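You operate a simulated robot arm through the tools that you are given. There is no shell and no other tool.

You run a simulated robot arm. Do the job below in one go: nothing can be reset, and whatever is moved stays where it is left.

TASK
Set the height gauge with the steel block, then put the block back.
Fine: one press of the set button; swing the arm aside again.
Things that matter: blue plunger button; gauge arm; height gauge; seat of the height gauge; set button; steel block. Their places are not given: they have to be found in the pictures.

The check looks at the end state, three seconds after you hand in, the way a careful person would. Anything else that was tipped, shoved, dropped, spilled or broken makes it a failure.

THE ROBOT
A 7-joint arm with a two-finger parallel gripper, fixed in place. Base frame: the origin is on the floor under the middle of its stand, x ahead of it, y to its left, z up; the work surface is at about z = 860. Units: mm, degrees, N and s.
It reaches about 1479 mm from its shoulder. Its first joint turns from -166.0 to 166.0 degrees. Payload 4.4 kg.
The tool frame sits at the grasp point between the pads (the TCP): z along the fingers, y along the line on which they close. The tips reach 23 mm beyond it. Largest opening 94 mm; finger width 38, thickness 10; the body of the gripper, 54 by 96 mm, starts 39 mm behind the TCP.
Orientation is told as [roll, pitch, yaw] about the base's x, y, z axes, in that order, counted from this pose: with the fingers straight down and closing along the base's y, the tool's x points along the base's -x, its y along +y and its z along -z.

THE INTERFACE
- The arm moves only by the tool play_rows. Its argument "increments" is a list of rows, each a list of 7 numbers: the shift along the tool's x, y, z in mm, then the turn, a rotation vector about the tool's x, y, z in degrees, then the opening in per cent of the stroke, from 0 (shut) to 100 (fully open). In form: [[x, y, z, ax, ay, az, grip], ...]. A call has 1 to 20 rows; each row is the pose to reach, as a shift and turn from the pose commanded when the call began, along the tool's axes at that moment. A row lasts 0.2 s, in which the tool goes at most 50 mm and 8.6 degrees; a call with a longer step from one row to the next is refused whole, and so is a gripper value outside its range. A pose out of reach is approached as far as the arm can. The call stops where the force on the tool passes 90 N (or 10 N more than at its start, if that is more) or the arm is blocked; 0.2 s more then pass. The fingers move at their own pace (about 72 mm/s each) and stop on an object; they squeeze with about 30 N. The grip force told is the motor's: it shows also when the fingers shut on nothing. Time passes only in rows, and 0.2 s behind the last, so rows that repeat a pose let the fingers close. The reply holds the time, the measured pose of the TCP, the force on the tool along the base axes, the opening and the grip force, in the units named above and with some noise, with the torque about the TCP (base axes, N m) and any sound that the robot's microphone picked up, and new pictures: "pictures" is both (left out), scene, wrist or none.
- Cameras (640 x 400 px; columns grow to the right, rows downward): "scene" is fixed at [401.9, 499.7, 1657.9]; the picture's right is [-0.62, -0.78, 0.00], its down [-0.47, 0.37, -0.80] and it looks along [0.63, -0.50, -0.59] (base axes); focal length 325 px, centre (320, 200). "wrist" rides on the gripper at [86, 16, -74] in the tool frame; the picture's right is [-0.18, 0.98, 0.00], its down [-0.58, -0.11, -0.81] and it looks along [-0.79, -0.15, 0.59] (tool axes); focal length 243 px, centre (320, 200).
- pixel_to_xyz(camera, pixels): there is no depth. For up to 12 entries [column, row, z] of the newest picture of that camera ("zoom" is the newest enlarged one), the place [x, y] in the base frame at which the ray of that pixel passes the height z, good to about 3 mm. The clock stands still meanwhile.
- close_up(camera, box): a new picture of the part [left, top, right, bottom] of that camera's present view, enlarged. The clock stands still meanwhile.
- job_done(): hands the job in; it is judged then, once.

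Leave the gripper open and the arm clear of the work at the hand-in unless told otherwise.

The tools are called after ">>>" as a command line: name --pt "numbers of a row" for each row, then --argument value for the rest, lists and objects as JSON in quotes. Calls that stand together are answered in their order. play_rows: Moves the arm, as the interface text tells. Its arguments: {"type":"object","properties":{"increments":{"type":"array","items":{"type":"array","items":{"type":"number"}}},"pictures":{"type":"string","enum":["both","scene","wrist","none"]}},"required":["increments"]} The other tools are called the same way: pixel_to_xyz (camera, pixels) gives the place at which the rays of pixels pass given heights; close_up (camera, box) takes an enlarged picture of a part of a camera's view; job_done () hands the job in.

At the start:

```text
t: 0.0
position: [870.3, -48.4, 1224.5]
tcp_rot: [-0.1, 0.0, 0.0]
ft_force: [0.1, 0.0, 0.7]
torque: [0.0, 0.01, -0.01]
grip_width: 94.5
grasp_force: 0.2
```

scene: 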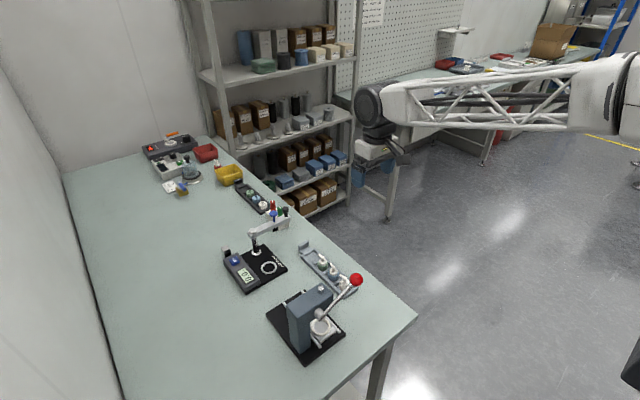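
wrist: 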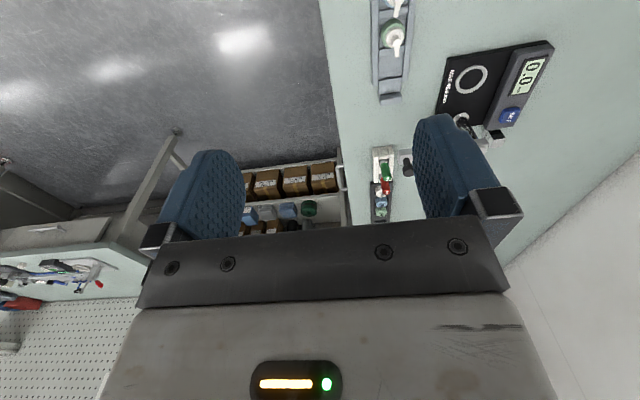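

I'll look at the bench more closely first: the gauge seems to be around (255,265) in the scene picture, with other gear nearby.

>>> close_up --camera "scene" --box '[210, 190, 310, 300]'

>>> close_up --camera "scene" --box '[250, 230, 400, 370]'

>>> close_up --camera "scene" --box '[130, 120, 300, 230]'

>>> close_up --camera "wrist" --box '[360, 0, 580, 230]'

```text
3.64 times, centred on (260, 245) of scene
```

zoom: 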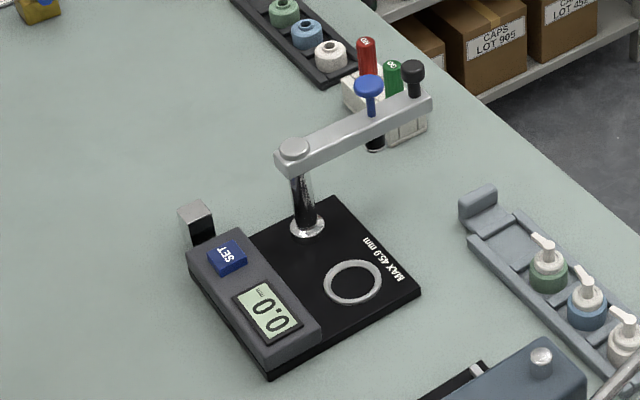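

```text
2.86 times, centred on (325, 300) of scene
```

zoom: 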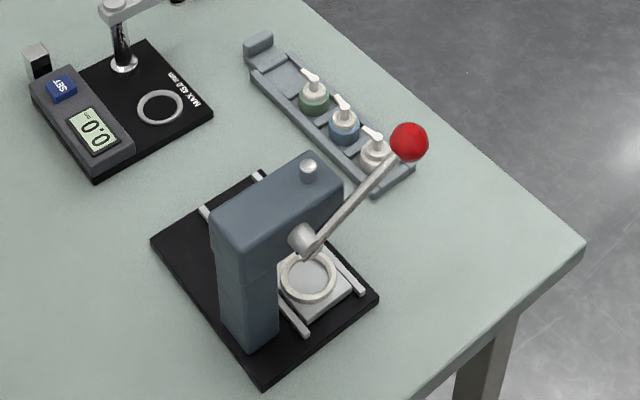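

```text
3.64 times, centred on (215, 175) of scene
```

zoom: 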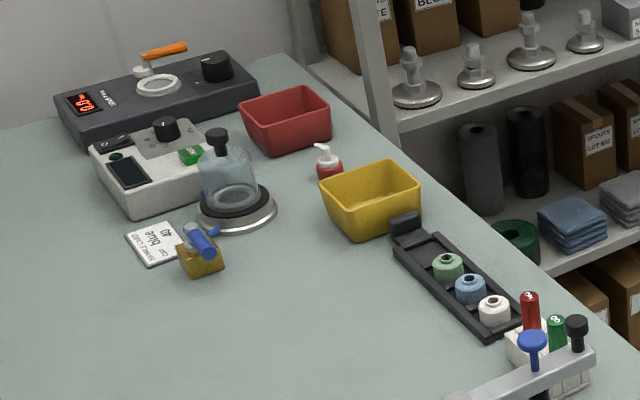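

```text
1.74 times, centred on (470, 115) of wrist
```

zoom: 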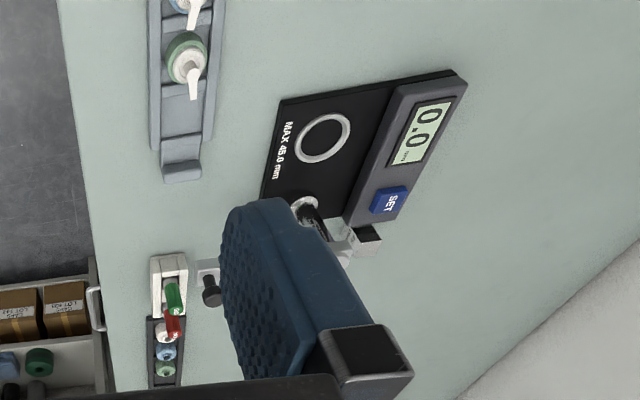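

The gauge sits at about (258,268) with its ring seat, SET button and display. Its arm is turned away from the seat, and a steel block stands beside the housing near (222,252). I'll work out positions of these with the pixel tool.

>>> pixel_to_xyz --camera "scene" --pixels '[[268, 267.5, 870], [235, 260, 890], [257, 253, 870], [256, 231, 960], [273, 213, 970], [285, 210, 970], [222.5, 247, 890], [222.5, 257, 860], [236, 290, 860], [287, 270, 860]]'

>>> close_up --camera "scene" --box '[212, 235, 262, 275]'

>>> close_up --camera "scene" --box '[245, 195, 305, 240]'

```text
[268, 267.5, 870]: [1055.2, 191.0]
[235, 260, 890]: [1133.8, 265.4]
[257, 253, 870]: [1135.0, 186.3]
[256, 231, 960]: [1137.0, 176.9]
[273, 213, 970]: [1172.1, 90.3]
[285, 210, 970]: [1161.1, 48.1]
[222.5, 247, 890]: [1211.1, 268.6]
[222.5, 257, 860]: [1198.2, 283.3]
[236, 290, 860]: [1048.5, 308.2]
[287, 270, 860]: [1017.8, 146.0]
```

```text
10.00 times, centred on (237, 255) of scene
```

zoom: 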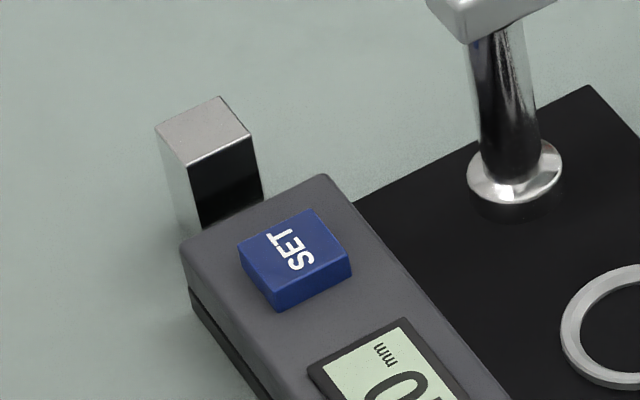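

```text
8.89 times, centred on (275, 218) of scene
```

zoom: 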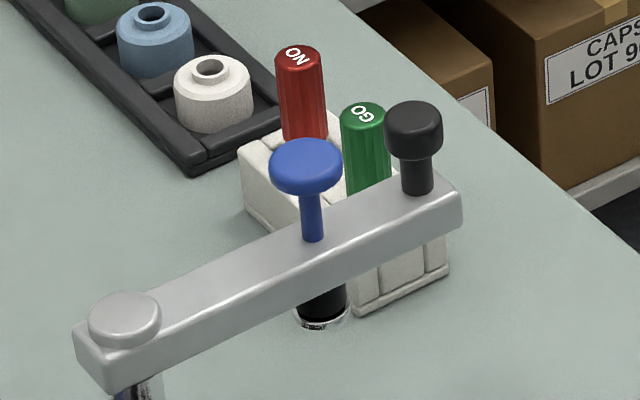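

The block stands at about (1200,280), just behind the SET housing. I'll bring the wrist camera over the gauge, staying high, to see the block and the arm from a second side.

>>> play_rows --pt "-16 31 9 0 0 0 100" --pt "-32 62 18 0 0 0 100" --pt "-48 93 27 0 0 0 100" --pt "-65 124 37 0 0 0 100" --pt "-81 155 46 0 0 0 100" --pt "-97 186 55 0 0 0 100" --pt "-113 217 64 0 0 0 100" --pt "-130 248 74 0 0 0 100"

```text
t: 1.8
position: [1001.7, 199.5, 1151.6]
tcp_rot: [-0.1, 0.0, 0.0]
ft_force: [0.5, 0.8, 0.1]
torque: [-0.03, 0.0, 0.0]
grip_width: 93.8
grasp_force: 0.2
```

scene: 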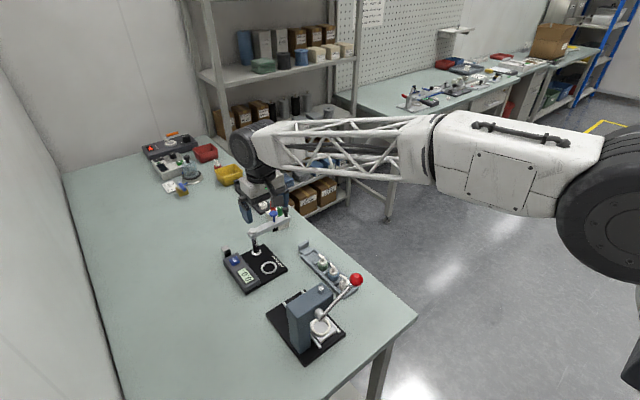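
wrist: 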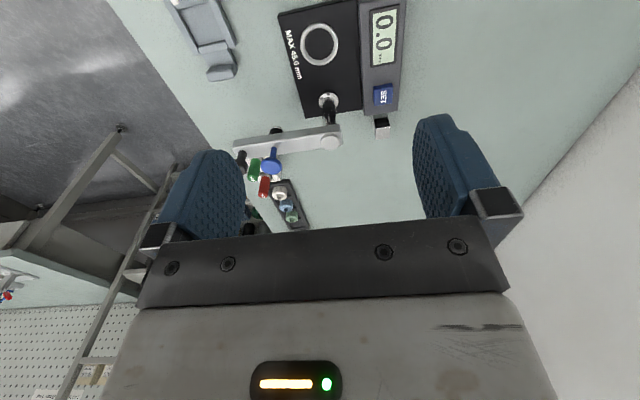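

The gauge is clear in the wrist picture, about (340,50). I'll enlarge that area.

>>> close_up --camera "wrist" --box '[260, 0, 420, 100]'

>>> close_up --camera "wrist" --box '[220, 80, 400, 230]'

>>> pixel_to_xyz --camera "wrist" --pixels '[[320, 44, 870], [383, 95, 890], [329, 100, 870], [329, 143, 970], [242, 157, 970], [381, 121, 900], [381, 133, 860], [382, 125, 890], [270, 165, 980]]'

```text
4.00 times, centred on (340, 50) of wrist
```

zoom: 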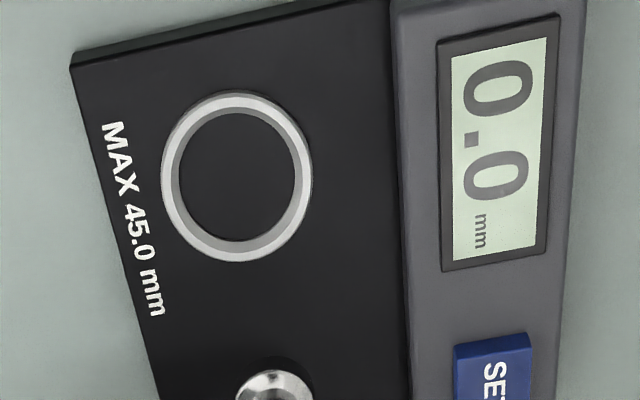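

```text
2.67 times, centred on (310, 155) of wrist
```

zoom: 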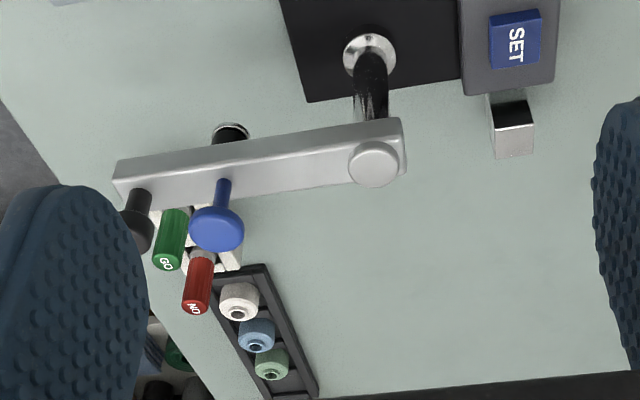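

```text
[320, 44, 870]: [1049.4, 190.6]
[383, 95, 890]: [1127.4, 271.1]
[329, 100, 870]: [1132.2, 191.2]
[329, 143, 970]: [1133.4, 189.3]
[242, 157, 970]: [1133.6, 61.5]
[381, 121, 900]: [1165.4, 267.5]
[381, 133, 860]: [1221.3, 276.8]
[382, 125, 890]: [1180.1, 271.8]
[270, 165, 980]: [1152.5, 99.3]
```

I'll triangulate the block's top, the housing edges, the arm pivot and the knob by sampling matching points at several heights.

>>> pixel_to_xyz --camera "wrist" --pixels '[[382.7, 133.3, 890], [382.7, 133.3, 900], [382.7, 133.3, 910], [278, 12, 868], [303, 117, 868], [358, 112, 868], [363, 112, 885], [397, 111, 885], [406, 0, 885], [359, 0, 885], [330, 143, 970], [330, 143, 960]]'

>>> pixel_to_xyz --camera "scene" --pixels '[[225.3, 248, 890], [225.3, 248, 900], [225.3, 248, 910], [287, 270, 868], [264, 246, 868], [224, 260, 885], [236.5, 252.5, 885], [253, 292, 868], [253.1, 231.3, 960], [253.1, 231.3, 970], [274, 219, 970], [285, 212, 990]]'

>>> close_up --camera "wrist" --box '[350, 75, 420, 145]'

```text
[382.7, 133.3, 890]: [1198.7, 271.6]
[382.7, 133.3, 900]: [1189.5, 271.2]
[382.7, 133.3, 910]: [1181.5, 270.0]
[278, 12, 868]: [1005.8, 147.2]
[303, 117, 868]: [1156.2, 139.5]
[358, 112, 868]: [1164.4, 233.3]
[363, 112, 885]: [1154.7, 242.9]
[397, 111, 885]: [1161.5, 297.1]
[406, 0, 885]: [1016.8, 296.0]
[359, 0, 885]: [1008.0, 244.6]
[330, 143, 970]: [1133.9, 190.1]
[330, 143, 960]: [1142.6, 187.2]
```

```text
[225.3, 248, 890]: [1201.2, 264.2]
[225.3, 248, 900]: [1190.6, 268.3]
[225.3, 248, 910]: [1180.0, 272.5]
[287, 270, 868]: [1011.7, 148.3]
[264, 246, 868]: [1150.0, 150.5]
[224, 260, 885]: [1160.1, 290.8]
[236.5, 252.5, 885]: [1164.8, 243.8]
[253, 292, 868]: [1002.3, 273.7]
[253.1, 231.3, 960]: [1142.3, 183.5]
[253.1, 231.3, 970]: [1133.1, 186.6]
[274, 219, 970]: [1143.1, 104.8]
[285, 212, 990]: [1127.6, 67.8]
```

```text
5.71 times, centred on (385, 110) of wrist
```

zoom: 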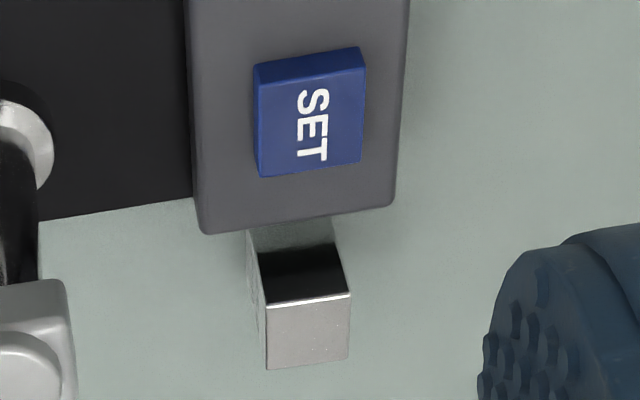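

Two-view triangulation puts the block near (1185,270) with its top at z≈905, and the post at about (1133,189) with the arm pointing along -y. I'll triangulate the plunger, the knob and the two plug handles near the arm end to check clearances.

>>> pixel_to_xyz --camera "scene" --pixels '[[279.7, 208.4, 930], [279.7, 208.4, 960], [272.8, 201.7, 930], [272.8, 201.7, 960], [285.5, 209, 990], [285.5, 209, 1010], [274, 213, 990], [274, 213, 1010], [289, 217, 970], [255, 236, 960]]'

>>> pixel_to_xyz --camera "wrist" --pixels '[[252.7, 178.2, 930], [252.7, 178.2, 960], [263.2, 195.1, 930], [263.2, 195.1, 960], [242, 168, 990], [242, 168, 1010], [271, 167, 990], [271, 167, 1010]]'

```text
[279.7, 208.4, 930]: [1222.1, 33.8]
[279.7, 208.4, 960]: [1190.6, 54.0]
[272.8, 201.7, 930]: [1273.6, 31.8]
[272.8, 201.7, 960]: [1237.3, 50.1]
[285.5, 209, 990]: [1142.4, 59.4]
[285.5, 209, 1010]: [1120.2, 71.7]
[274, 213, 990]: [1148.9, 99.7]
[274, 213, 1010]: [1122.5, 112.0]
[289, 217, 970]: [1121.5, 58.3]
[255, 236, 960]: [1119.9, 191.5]
```

```text
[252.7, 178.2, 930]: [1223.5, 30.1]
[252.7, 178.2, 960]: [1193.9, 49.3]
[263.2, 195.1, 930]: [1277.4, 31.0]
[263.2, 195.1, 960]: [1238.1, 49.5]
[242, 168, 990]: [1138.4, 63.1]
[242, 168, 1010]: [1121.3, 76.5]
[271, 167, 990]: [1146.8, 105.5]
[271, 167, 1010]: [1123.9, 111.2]
```

From these two viewpoints the rays run nearly parallel, so depth around the arm end is poor. I'll move the wrist camera forward, staying high, to look almost straight down on the gauge arm.

>>> play_rows --pt "-29 -17 0 0 0 0 100" --pt "-58 -34 0 0 0 0 100" --pt "-87 -51 0 0 0 0 100" --pt "-116 -68 0 0 0 0 100" --pt "-144 -85 0 0 0 0 100" --pt "-144 -85 0 0 0 0 100"

```text
t: 3.2
position: [1145.9, 114.1, 1149.3]
tcp_rot: [0.0, -0.1, 0.0]
ft_force: [0.6, -0.4, -0.3]
torque: [0.02, -0.01, 0.01]
grip_width: 93.8
grasp_force: 0.1
```

scene: 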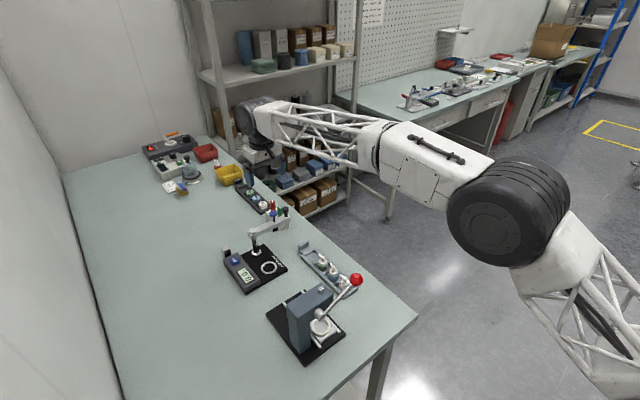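
wrist: 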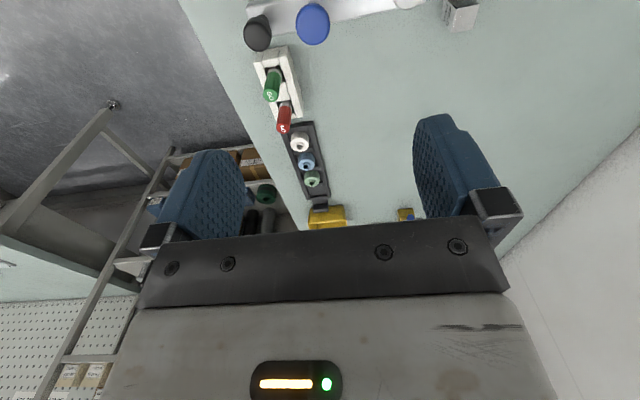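

Now the black knob is at (257,33), the blue plunger at (313,24), the plug handles around (272,85) and (284,120), and the block at (460,14). I'll enlarge and sample these.

>>> close_up --camera "wrist" --box '[220, 0, 340, 80]'

>>> close_up --camera "wrist" --box '[400, 0, 500, 60]'

>>> pixel_to_xyz --camera "wrist" --pixels '[[257, 35, 990], [257, 35, 1000], [257, 35, 1010], [313, 24, 990], [313, 24, 1000], [313, 24, 1010], [269, 97, 930], [269, 97, 960], [284, 130, 930], [284, 130, 960]]'

```text
5.00 times, centred on (280, 40) of wrist
```

zoom: 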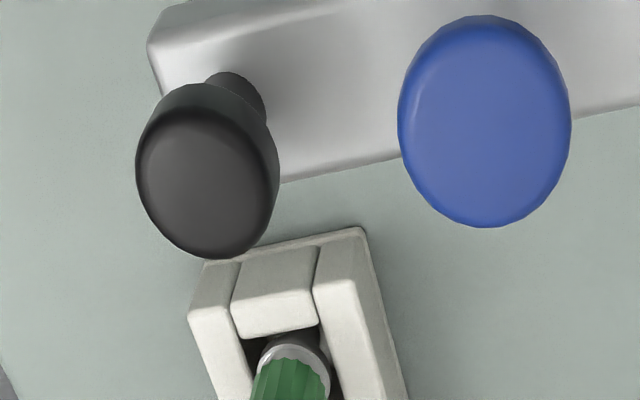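

```text
6.40 times, centred on (450, 30) of wrist
```

zoom: 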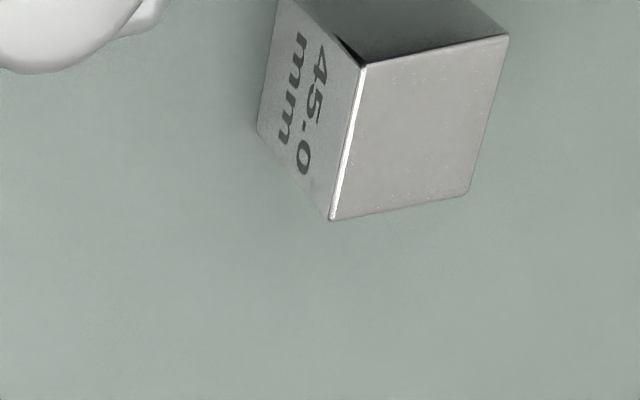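

```text
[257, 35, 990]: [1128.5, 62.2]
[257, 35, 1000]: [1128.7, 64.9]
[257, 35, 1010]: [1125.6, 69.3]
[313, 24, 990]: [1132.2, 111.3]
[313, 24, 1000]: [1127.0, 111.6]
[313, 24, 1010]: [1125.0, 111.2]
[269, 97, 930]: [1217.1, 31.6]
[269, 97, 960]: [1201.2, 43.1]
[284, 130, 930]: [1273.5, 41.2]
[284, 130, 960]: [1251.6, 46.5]
```

The block is marked "45.0 mm" and stands free on the bench; its top at z≈905 matches. I'll get its top corners for its exact position and yaw.

>>> pixel_to_xyz --camera "wrist" --pixels '[[456.6, 8.9, 905], [479.4, 4.2, 905], [473.1, 28.9, 905], [451.6, 33.1, 905], [465.2, 18.8, 905], [261, 8, 975], [330, 5, 975]]'

>>> pixel_to_xyz --camera "scene" --pixels '[[225.3, 248, 905], [220.5, 247.8, 905], [227, 244.8, 905], [230, 248.5, 905], [224.2, 251.5, 905]]'

```text
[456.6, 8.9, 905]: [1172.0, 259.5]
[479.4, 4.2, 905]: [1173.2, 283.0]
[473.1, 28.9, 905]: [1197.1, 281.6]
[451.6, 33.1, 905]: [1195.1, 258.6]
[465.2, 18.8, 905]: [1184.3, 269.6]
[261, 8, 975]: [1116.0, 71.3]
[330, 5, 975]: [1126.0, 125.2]
```

```text
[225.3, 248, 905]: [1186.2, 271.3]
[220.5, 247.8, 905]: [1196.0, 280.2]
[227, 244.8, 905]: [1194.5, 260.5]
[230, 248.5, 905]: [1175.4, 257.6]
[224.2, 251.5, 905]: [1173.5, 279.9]
```

The block is centred at about (1184.5,270.5), 23 mm square and turned about -2.5°. I'll move above it at a safe height, with the fingers shifted 5 mm away from the housing, and check from there.

>>> play_rows --pt "-9 31 0 0 0 0.5 100" --pt "-18 62 0 0 0 1 100" --pt "-27 93 10 0 0 1.5 80" --pt "-36 125 20 0 0 2 70" --pt "-44 156.4 40 0 0 2.5 65" --pt "-44 156.4 70 0 0 2.5 65" --pt "-44 156.4 100 0 0 2.5 65" --pt "-44 156.4 100 0 0 2.5 65"

```text
t: 5.0
position: [1187.6, 271.4, 1050.3]
tcp_rot: [0.1, 0.0, -2.5]
ft_force: [0.3, 0.5, 0.4]
torque: [0.04, -0.03, 0.01]
grip_width: 61.2
grasp_force: 0.1
```

scene: 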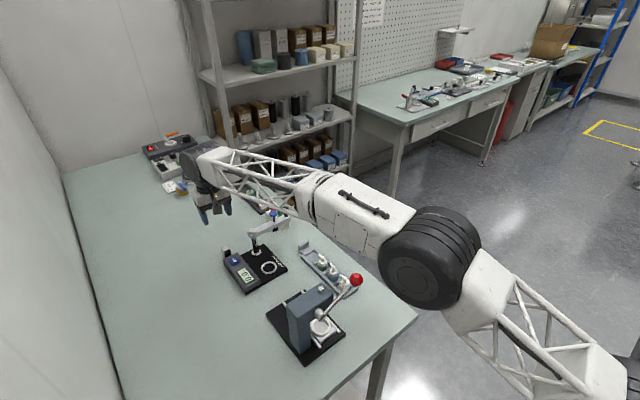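
wrist: 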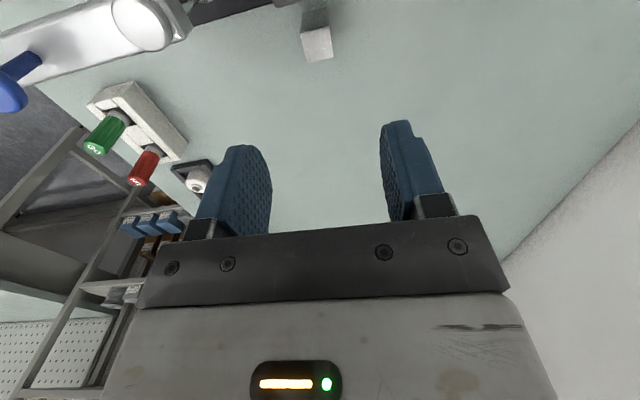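

The block's top is at about (317,44) between the fingers. I'll re-measure it from here.

>>> close_up --camera "wrist" --box '[260, 0, 380, 75]'

>>> pixel_to_xyz --camera "wrist" --pixels '[[302, 30, 905], [329, 26, 905], [333, 58, 905], [309, 63, 905], [318, 44, 905]]'

```text
5.33 times, centred on (320, 38) of wrist
```

zoom: 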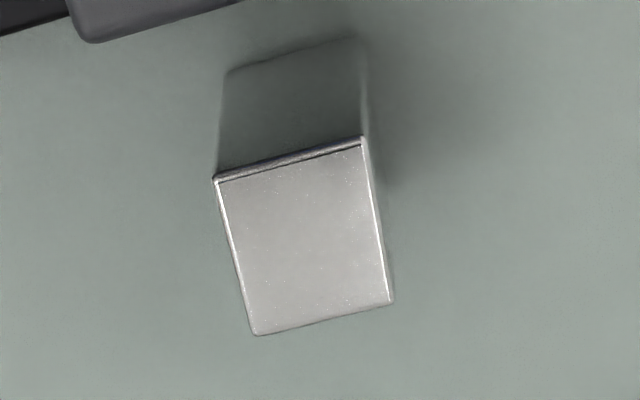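

```text
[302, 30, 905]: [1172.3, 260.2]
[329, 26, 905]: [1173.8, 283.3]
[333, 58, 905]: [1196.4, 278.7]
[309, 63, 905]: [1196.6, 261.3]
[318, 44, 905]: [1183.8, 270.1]
```

The block is centred at (1184,270.5), as measured before. I'll go straight down so the finger tips end at z≈872 on either side of it.

>>> play_rows --pt "0 0 35 0 0 0 65" --pt "0 0 70 0 0 0 65" --pt "0 0 105 0 0 0 65" --pt "0 0 130 0 0 0 65" --pt "0 0 145 0 0 0 65" --pt "0 0 155 0 0 0 65" --pt "0 0 155 0 0 0 65"

```text
t: 6.6
position: [1188.9, 271.3, 892.7]
tcp_rot: [0.0, 0.1, -2.4]
ft_force: [0.1, -0.4, -0.2]
torque: [-0.02, -0.05, 0.0]
grip_width: 61.2
grasp_force: 0.1
```

scene: 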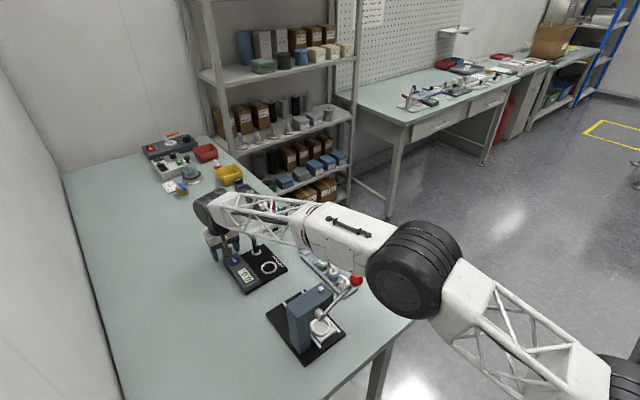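
wrist: 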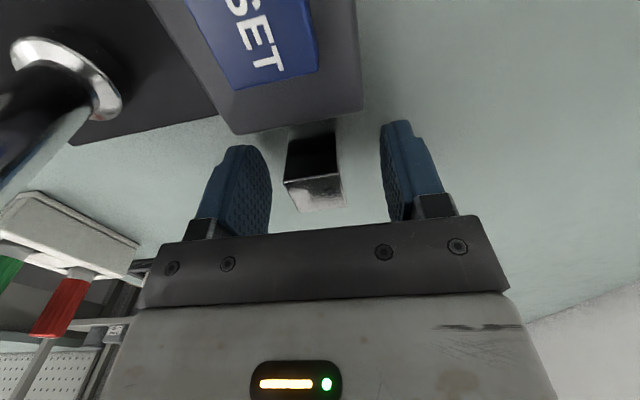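

The block is between the fingers and clear of the housing. I'll close on it and let the grip settle.

>>> play_rows --pt "0 0 0 0 0 0 30" --pt "0 0 0 0 0 0 0" --pt "0 0 0 0 0 0 0" --pt "0 0 0 0 0 0 0" --pictures "wrist"

```text
t: 7.6
position: [1188.0, 270.3, 894.5]
tcp_rot: [-0.1, 0.1, -2.5]
ft_force: [0.0, -0.5, -0.6]
torque: [-0.02, 0.01, 0.03]
grip_width: 23.9
grasp_force: 30.5
```

wrist: 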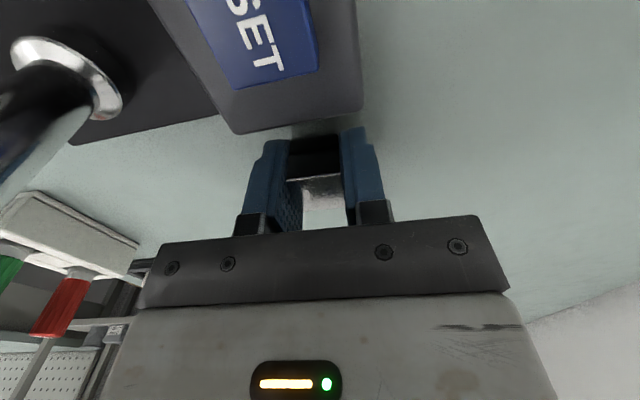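

Gripped at 23.9 mm with 30 N. I'll lift straight up to z≈1080, above the gauge arm.

>>> play_rows --pt "0 0 -10 0 0 0 0" --pt "0 0 -40 0 0 0 0" --pt "0 0 -80 0 0 0 0" --pt "0 0 -120 0 0 0 0" --pt "0 0 -155 0 0 0 0" --pt "0 0 -186 0 0 0 0" --pt "0 0 -186 0 0 0 0"

```text
t: 9.2
position: [1187.3, 271.5, 1080.7]
tcp_rot: [0.0, 0.0, -2.6]
ft_force: [0.2, 0.3, -0.8]
torque: [-0.02, -0.03, 0.01]
grip_width: 23.9
grasp_force: 30.1
```

scene: 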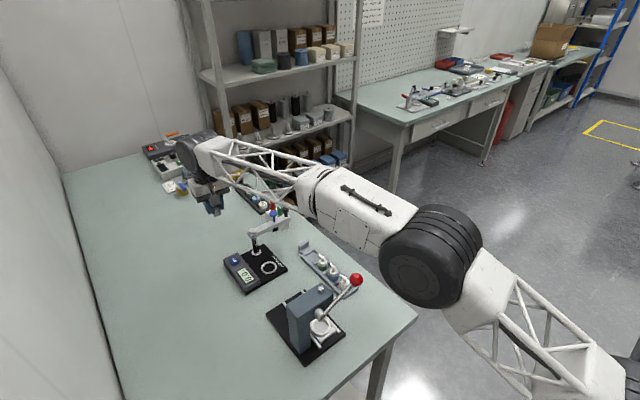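
wrist: 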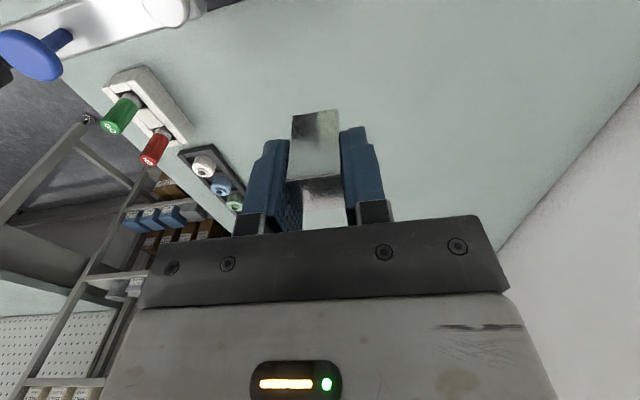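

The block is held firmly and its spot on the bench carries no mark, so I'll return it by coordinates. Next I'll move above the seat at this height.

>>> play_rows --pt "21.6 -14.4 0 0 0 0 0" --pt "43.1 -28.7 0 0 0 0 0" --pt "64.7 -43.1 0 0 0 0 0" --pt "86.3 -57.5 0 0 0 0 0" --pt "107.8 -71.8 0 0 0 0 0" --pt "129.4 -86.2 0 0 0 0 0" --pt "129.4 -86.2 0 0 0 0 0"

```text
t: 10.8
position: [1055.0, 191.4, 1082.9]
tcp_rot: [0.0, 0.0, -2.4]
ft_force: [-0.3, 0.1, -2.3]
torque: [0.04, -0.03, 0.01]
grip_width: 23.6
grasp_force: 29.9
```

scene: 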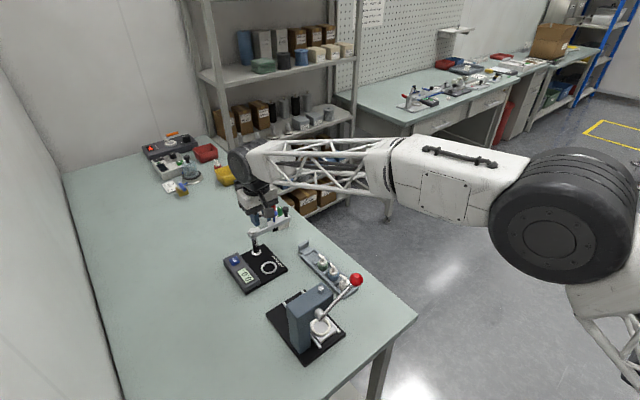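
wrist: 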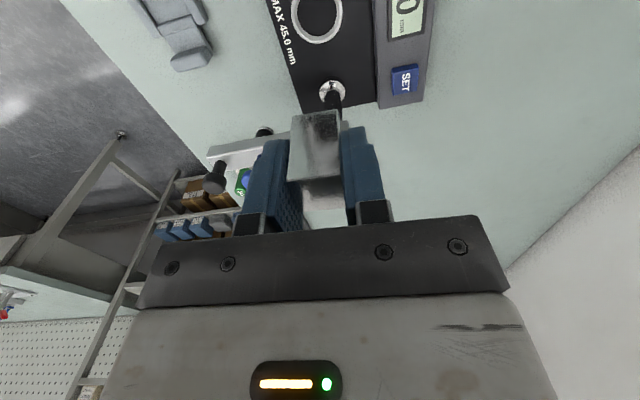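

The ring seat is visible at (317,15), just ahead of the block in the picture. I'll enlarge it to centre the block on it.

>>> close_up --camera "wrist" --box '[270, 0, 366, 60]'

>>> pixel_to_xyz --camera "wrist" --pixels '[[317, 15, 868], [317, 15, 872], [317, 15, 876], [331, 92, 872], [290, 15, 870], [343, 15, 870], [317, 44, 870]]'

>>> close_up --camera "scene" --box '[245, 250, 293, 280]'

```text
6.67 times, centred on (318, 30) of wrist
```

zoom: 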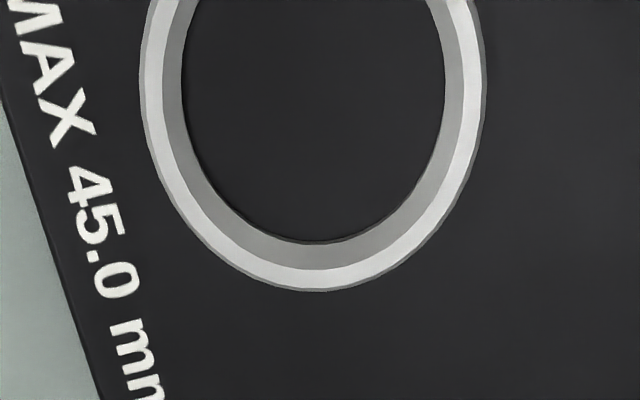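

```text
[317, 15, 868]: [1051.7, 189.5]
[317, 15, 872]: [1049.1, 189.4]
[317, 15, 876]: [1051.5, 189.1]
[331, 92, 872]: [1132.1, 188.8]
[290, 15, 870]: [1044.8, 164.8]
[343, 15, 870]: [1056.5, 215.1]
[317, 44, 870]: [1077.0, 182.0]
```

```text
13.33 times, centred on (269, 265) of scene
```

zoom: 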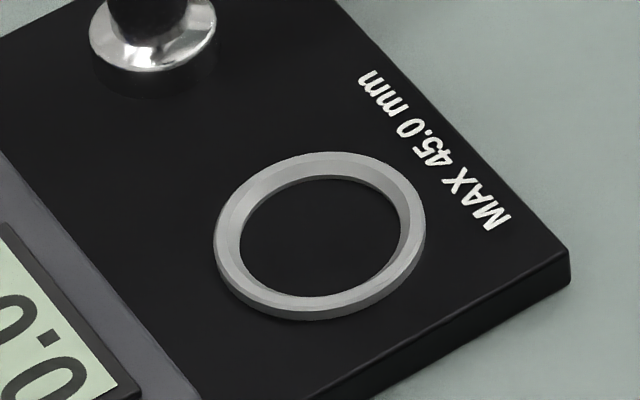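

The seat is a low ring with a chamfered inner edge, but it's cut off at the top of this picture. I'll back off 45 mm to see the whole ring and find its centre.

>>> play_rows --pt "22 0 0 0 0 0 0" --pt "45 0 0 0 0 0 0" --pt "45 0 0 0 0 0 0" --pictures "wrist"

>>> close_up --camera "wrist" --box '[280, 10, 376, 70]'

```text
t: 11.6
position: [1012.1, 195.1, 1081.5]
tcp_rot: [0.0, -0.1, -2.6]
ft_force: [0.3, -0.1, -2.2]
torque: [0.03, -0.01, 0.04]
grip_width: 23.7
grasp_force: 29.7
```

wrist: 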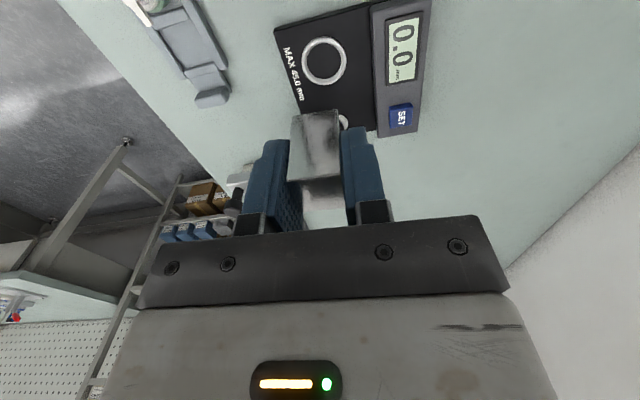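

```text
6.67 times, centred on (328, 40) of wrist
```

zoom: 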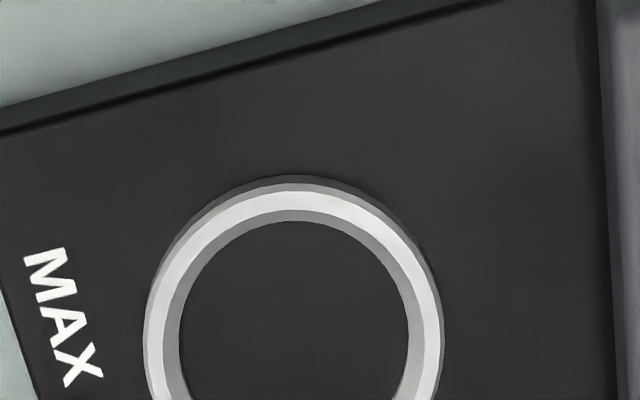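

The full ring is now in view, centred near (324,61). I'll enlarge it and convert the rim points.

>>> close_up --camera "wrist" --box '[276, 31, 372, 91]'

>>> pixel_to_xyz --camera "wrist" --pixels '[[324.5, 61, 870], [302, 61, 872], [347, 61, 872], [324, 37, 872], [325, 86, 872], [306, 62, 868], [343, 60, 868], [324, 42, 868], [324, 79, 868]]'

```text
6.67 times, centred on (324, 61) of wrist
```

zoom: 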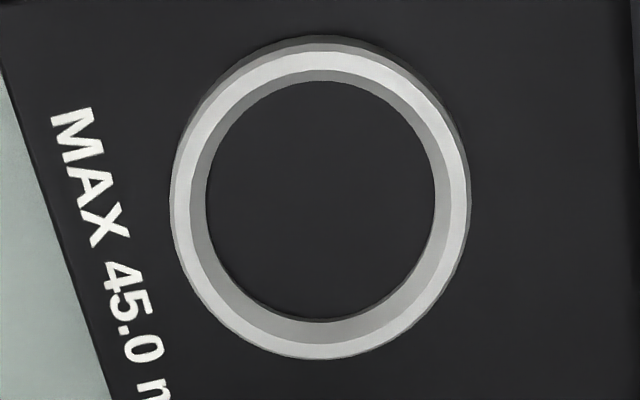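

```text
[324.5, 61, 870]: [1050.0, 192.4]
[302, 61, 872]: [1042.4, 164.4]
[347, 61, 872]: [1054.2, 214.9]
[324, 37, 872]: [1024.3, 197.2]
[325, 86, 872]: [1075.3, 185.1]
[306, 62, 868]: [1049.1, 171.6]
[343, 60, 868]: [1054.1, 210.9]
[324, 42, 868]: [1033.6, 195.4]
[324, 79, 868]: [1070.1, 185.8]
```

Averaging the rim points puts the seat centre at about (1050.5,190.8), with an inner diameter of about 39 mm. The block's diagonal is 33 mm, so it fits if centred. I'll return over the seat and lower until the block's underside is about 10 mm above it.

>>> play_rows --pt "-22 0 0 0 0 0 0" --pt "-44.5 0 0 0 0 0 0" --pt "-44.5 0 40 0 0 0 0" --pt "-44.5 0 80 0 0 0 0" --pt "-44.5 0 115 0 0 0 0" --pt "-44.5 0 145 0 0 0 0" --pt "-44.5 0 160 0 0 0 0" --pt "-44.5 0 166 0 0 0 0" --pt "-44.5 0 166 0 0 0 0"

>>> close_up --camera "scene" --box '[225, 220, 305, 290]'

```text
t: 13.6
position: [1054.7, 191.8, 915.1]
tcp_rot: [-0.1, 0.0, -2.5]
ft_force: [-0.1, -0.2, -1.4]
torque: [0.0, -0.02, 0.01]
grip_width: 23.6
grasp_force: 30.3
```

scene: 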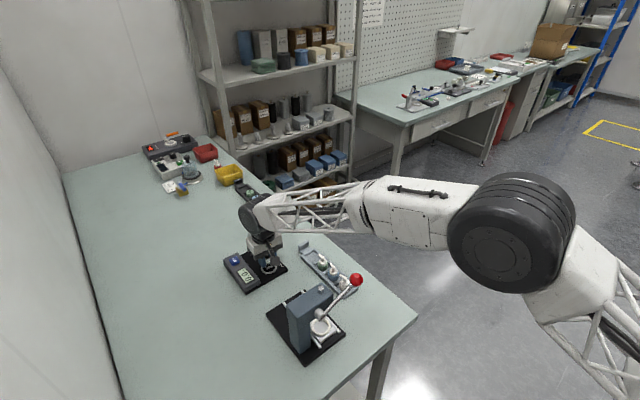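
wrist: 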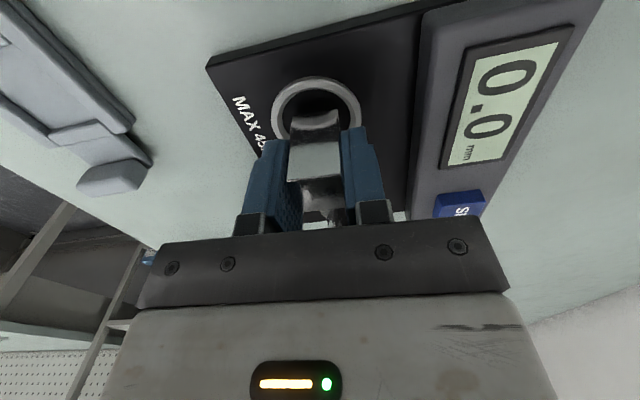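

```text
5.71 times, centred on (265, 255) of scene
```

zoom: 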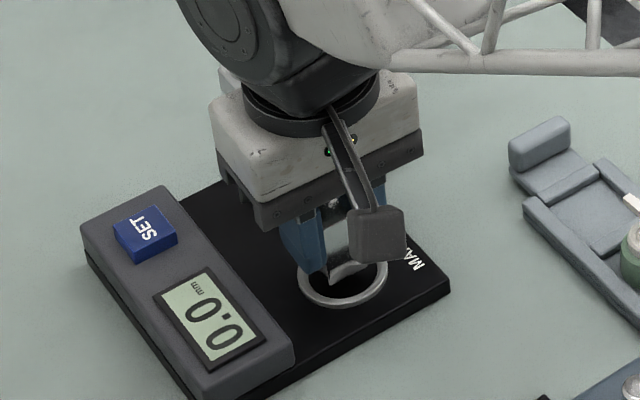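

The block hangs just above the ring. I'll enlarge the wrist view to check centring before the last few millimetres.

>>> close_up --camera "wrist" --box '[256, 60, 384, 140]'

>>> pixel_to_xyz --camera "wrist" --pixels '[[272, 110, 874], [361, 110, 874], [317, 76, 874], [290, 115, 879], [340, 110, 879]]'

```text
5.00 times, centred on (320, 100) of wrist
```

zoom: 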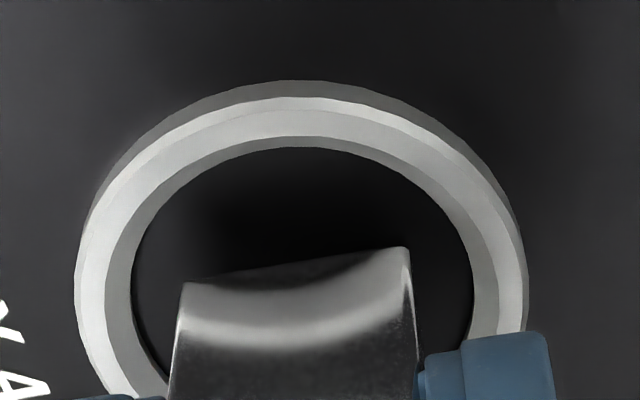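

```text
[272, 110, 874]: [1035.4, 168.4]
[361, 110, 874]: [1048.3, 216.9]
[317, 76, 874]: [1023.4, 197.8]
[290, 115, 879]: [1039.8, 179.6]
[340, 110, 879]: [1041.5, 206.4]
```

The block's lower edge lies within the ring with similar gaps left and right. I'll shift 0.5 mm and lower slowly, watching the force.

>>> play_rows --pt "0.5 -0.5 2 0 0 0 0" --pt "0.5 -0.5 4 0 0 0 0" --pt "0.5 -0.5 6 0 0 0 0" --pt "0.5 -0.5 7 0 0 0 0" --pt "0.5 -0.5 8 0 0 0 0" --pt "0.5 -0.5 8 0 0 0 0" --pictures "wrist"

>>> close_up --camera "wrist" --box '[256, 60, 384, 140]'

```text
t: 15.0
position: [1055.7, 189.6, 907.3]
tcp_rot: [0.0, -0.1, -2.5]
ft_force: [0.1, -0.3, -1.8]
torque: [0.01, 0.03, 0.0]
grip_width: 23.5
grasp_force: 29.9
```

wrist: 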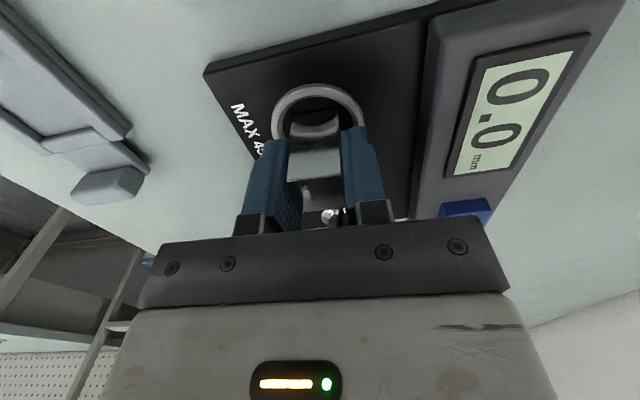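

```text
5.00 times, centred on (320, 100) of wrist
```

zoom: 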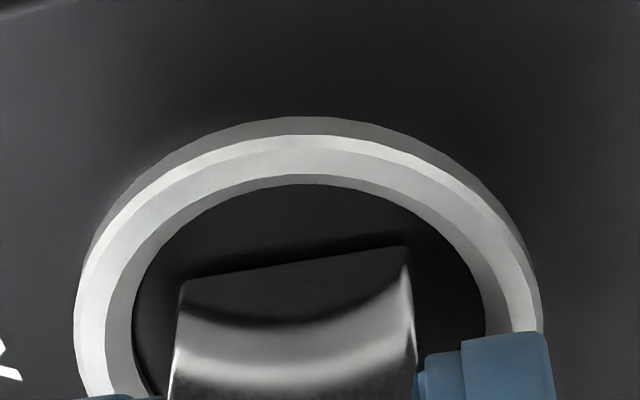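

No contact force yet, and the underside is about 2 mm above the plate. I'll lower in half-millimetre steps.

>>> play_rows --pt "0 0 0.5 0 0 0 0" --pt "0 0 1 0 0 0 0" --pt "0 0 1.5 0 0 0 0" --pt "0 0 2 0 0 0 0" --pictures "wrist"

>>> close_up --camera "wrist" --box '[256, 60, 384, 140]'

```text
t: 16.0
position: [1054.9, 190.1, 905.8]
tcp_rot: [0.0, 0.0, -2.5]
ft_force: [-5.9, -0.8, 13.9]
torque: [-0.02, 0.33, 0.0]
grip_width: 23.8
grasp_force: 29.8
```

wrist: 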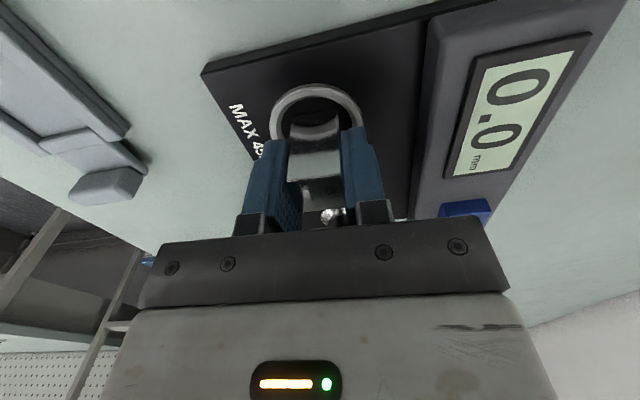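

```text
5.00 times, centred on (320, 100) of wrist
```

zoom: 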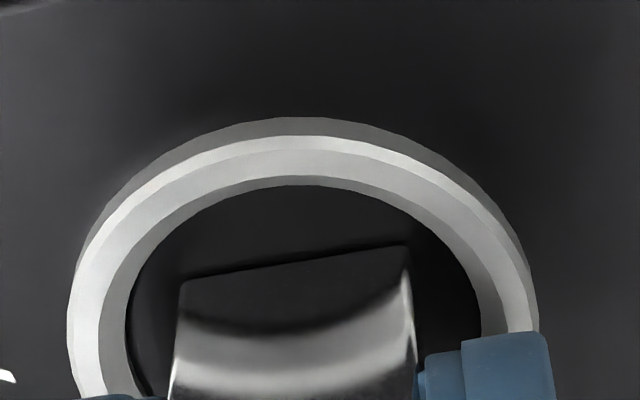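

Contact at 14 N: the block's underside rests on the plate inside the ring, at about z=870. I'll ease off 0.7 mm and open the fingers just enough to clear the block without touching the housing.

>>> play_rows --pt "0 0 -0.7 0 0 0 0" --pt "0 0 -0.7 0 0 0 30" --pt "0 0 -0.7 0 0 0 45" --pt "0 0 -0.7 0 0 0 45" --pt "0 0 -0.7 0 0 0 45"

>>> close_up --camera "wrist" --box '[240, 60, 400, 240]'

```text
t: 17.2
position: [1054.1, 189.7, 905.5]
tcp_rot: [-0.1, 0.1, -2.4]
ft_force: [-0.3, 0.4, 0.2]
torque: [-0.02, -0.03, 0.01]
grip_width: 42.3
grasp_force: 0.2
```

scene: 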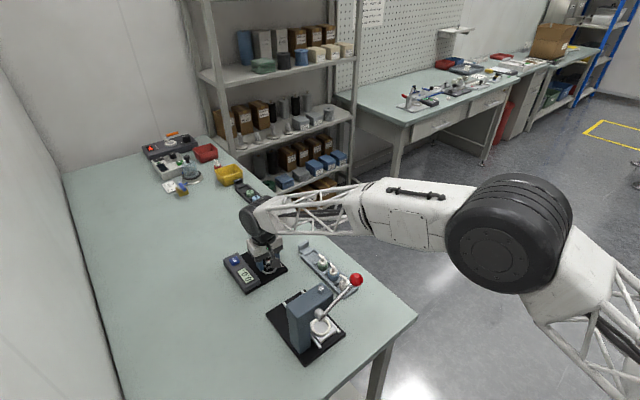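
wrist: 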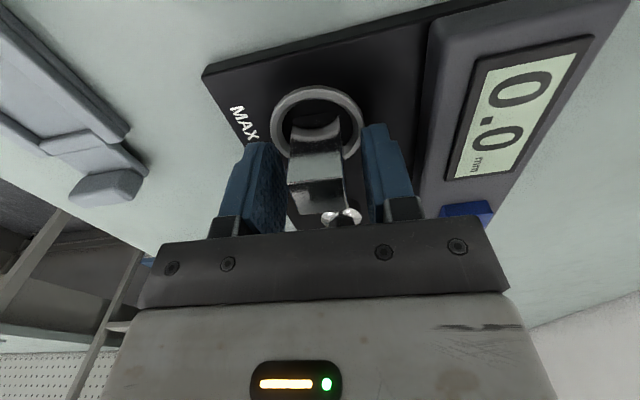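

```text
2.22 times, centred on (320, 150) of wrist
```

zoom: 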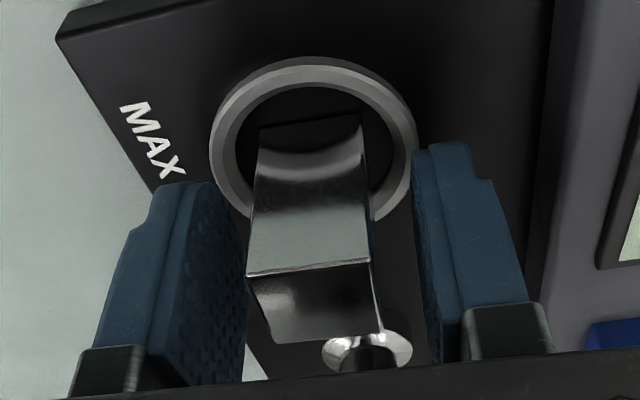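

The block stands upright in the seat and the fingers are clear of it. I'll retreat straight up.

>>> play_rows --pt "0 0 -15 0 0 0 45" --pt "0 0 -40 0 0 0 45" --pt "0 0 -80 0 0 0 45" --pt "0 0 -120 0 0 0 45" --pt "0 0 -150 0 0 0 45" --pt "0 0 -174 0 0 0 45" --pt "0 0 -174 0 0 0 45"

>>> close_up --camera "scene" --box '[225, 200, 305, 290]'

>>> close_up --camera "wrist" --box '[200, 0, 440, 200]'

```text
t: 18.8
position: [1056.8, 190.6, 1080.0]
tcp_rot: [-0.1, -0.1, -2.5]
ft_force: [-0.3, 0.1, -0.5]
torque: [0.01, -0.01, 0.02]
grip_width: 42.2
grasp_force: 0.1
```

scene: 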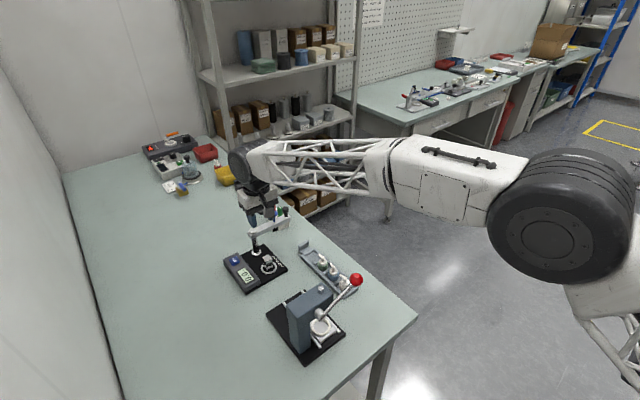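
wrist: 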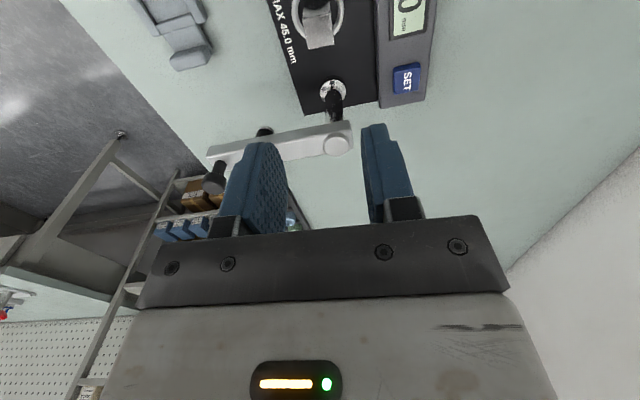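

```text
4.44 times, centred on (265, 245) of scene
```

zoom: 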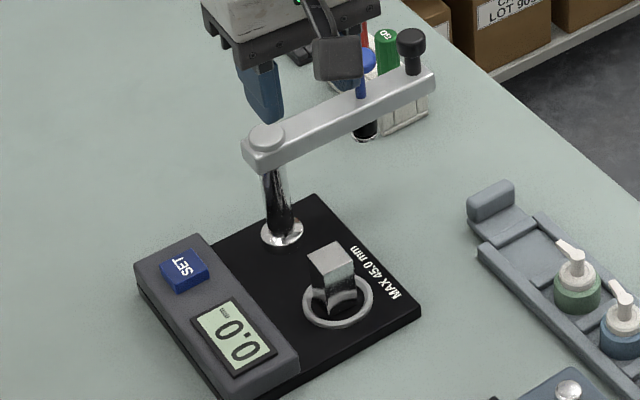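

```text
2.00 times, centred on (320, 100) of wrist
```

zoom: 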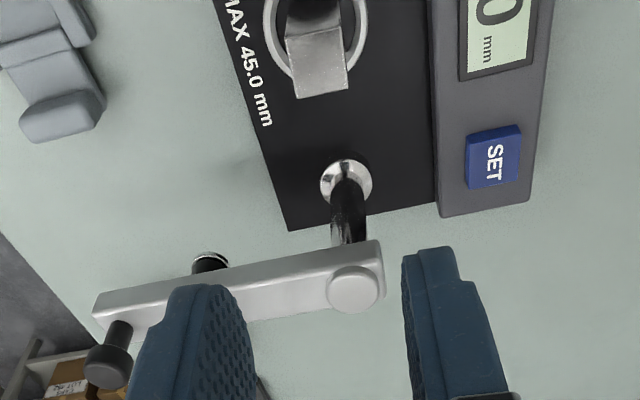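

The block sits centred and upright in the ring, and the display still shows 0.0. Next I'll swing the gauge arm over by loosely caging its black knob between the fingers, so I'll turn the tool 90° while moving high above the knob.

>>> play_rows --pt "-6.7 -10.2 0 0 0 -7.5 45" --pt "-13.3 -20.4 0 0 0 -15 45" --pt "-20 -30.5 0 0 0 -22.5 45" --pt "-26.6 -40.7 0 0 0 -30 45" --pt "-33.3 -50.9 0 0 0 -37.5 45" --pt "-40 -61 0 0 0 -45 45" --pt "-46.6 -71.2 0 0 0 -52.5 45" --pt "-53.3 -81.4 0 0 0 -60 45" --pt "-59.9 -91.6 0 0 0 -67.5 45" --pt "-66.6 -101.7 0 0 0 -75 45" --pt "-73.2 -111.9 0 0 0 -82.5 45" --pt "-79.9 -122.1 0 0 0 -90 45" --pt "-79.9 -122.1 0 0 0 -90 45"

```text
t: 21.6
position: [1128.8, 64.8, 1079.0]
tcp_rot: [-0.1, 0.0, 87.5]
ft_force: [-0.1, 0.1, 0.0]
torque: [-0.01, 0.0, 0.03]
grip_width: 42.4
grasp_force: 0.0
```

scene: 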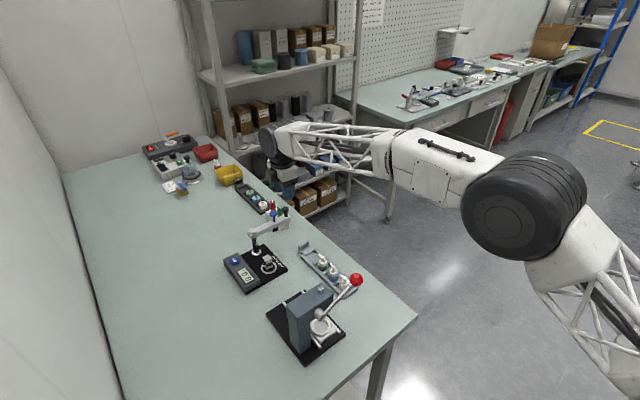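
wrist: 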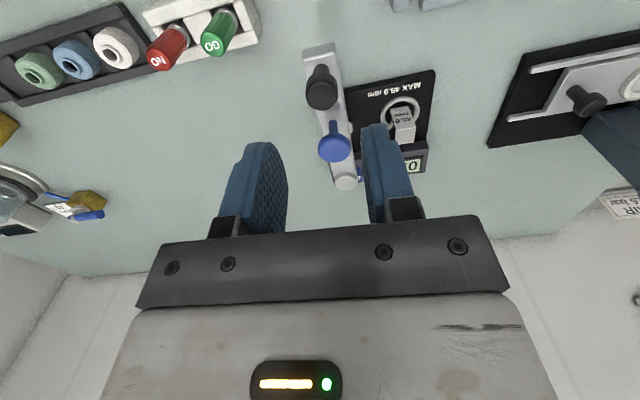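

From this side I can see the knob at (321,90), the plunger at (335,145) and the pivot cap at (346,182). I'll triangulate these against the earlier view.

>>> close_up --camera "wrist" --box '[280, 30, 376, 200]'

>>> pixel_to_xyz --camera "wrist" --pixels '[[321, 93, 980], [321, 93, 990], [321, 93, 1000], [321, 93, 1010], [335, 147, 990], [335, 147, 1000], [335, 147, 1010], [346, 182, 970], [346, 182, 980], [346, 182, 990]]'

```text
2.35 times, centred on (328, 115) of wrist
```

zoom: 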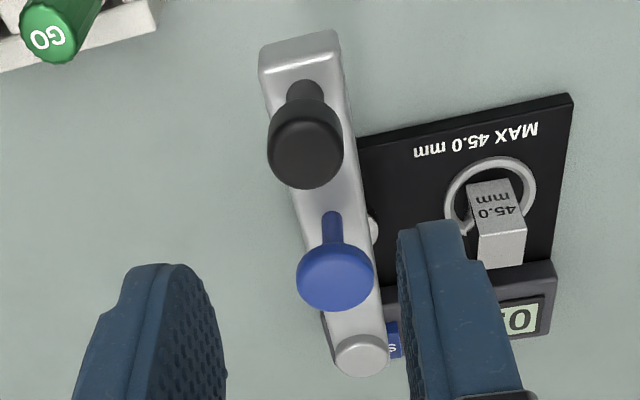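

```text
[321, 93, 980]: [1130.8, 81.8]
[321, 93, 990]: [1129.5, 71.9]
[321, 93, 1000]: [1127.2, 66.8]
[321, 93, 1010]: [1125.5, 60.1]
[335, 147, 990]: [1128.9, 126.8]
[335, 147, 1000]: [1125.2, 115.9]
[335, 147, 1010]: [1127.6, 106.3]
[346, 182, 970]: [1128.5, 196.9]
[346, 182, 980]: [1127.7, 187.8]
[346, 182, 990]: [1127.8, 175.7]
```

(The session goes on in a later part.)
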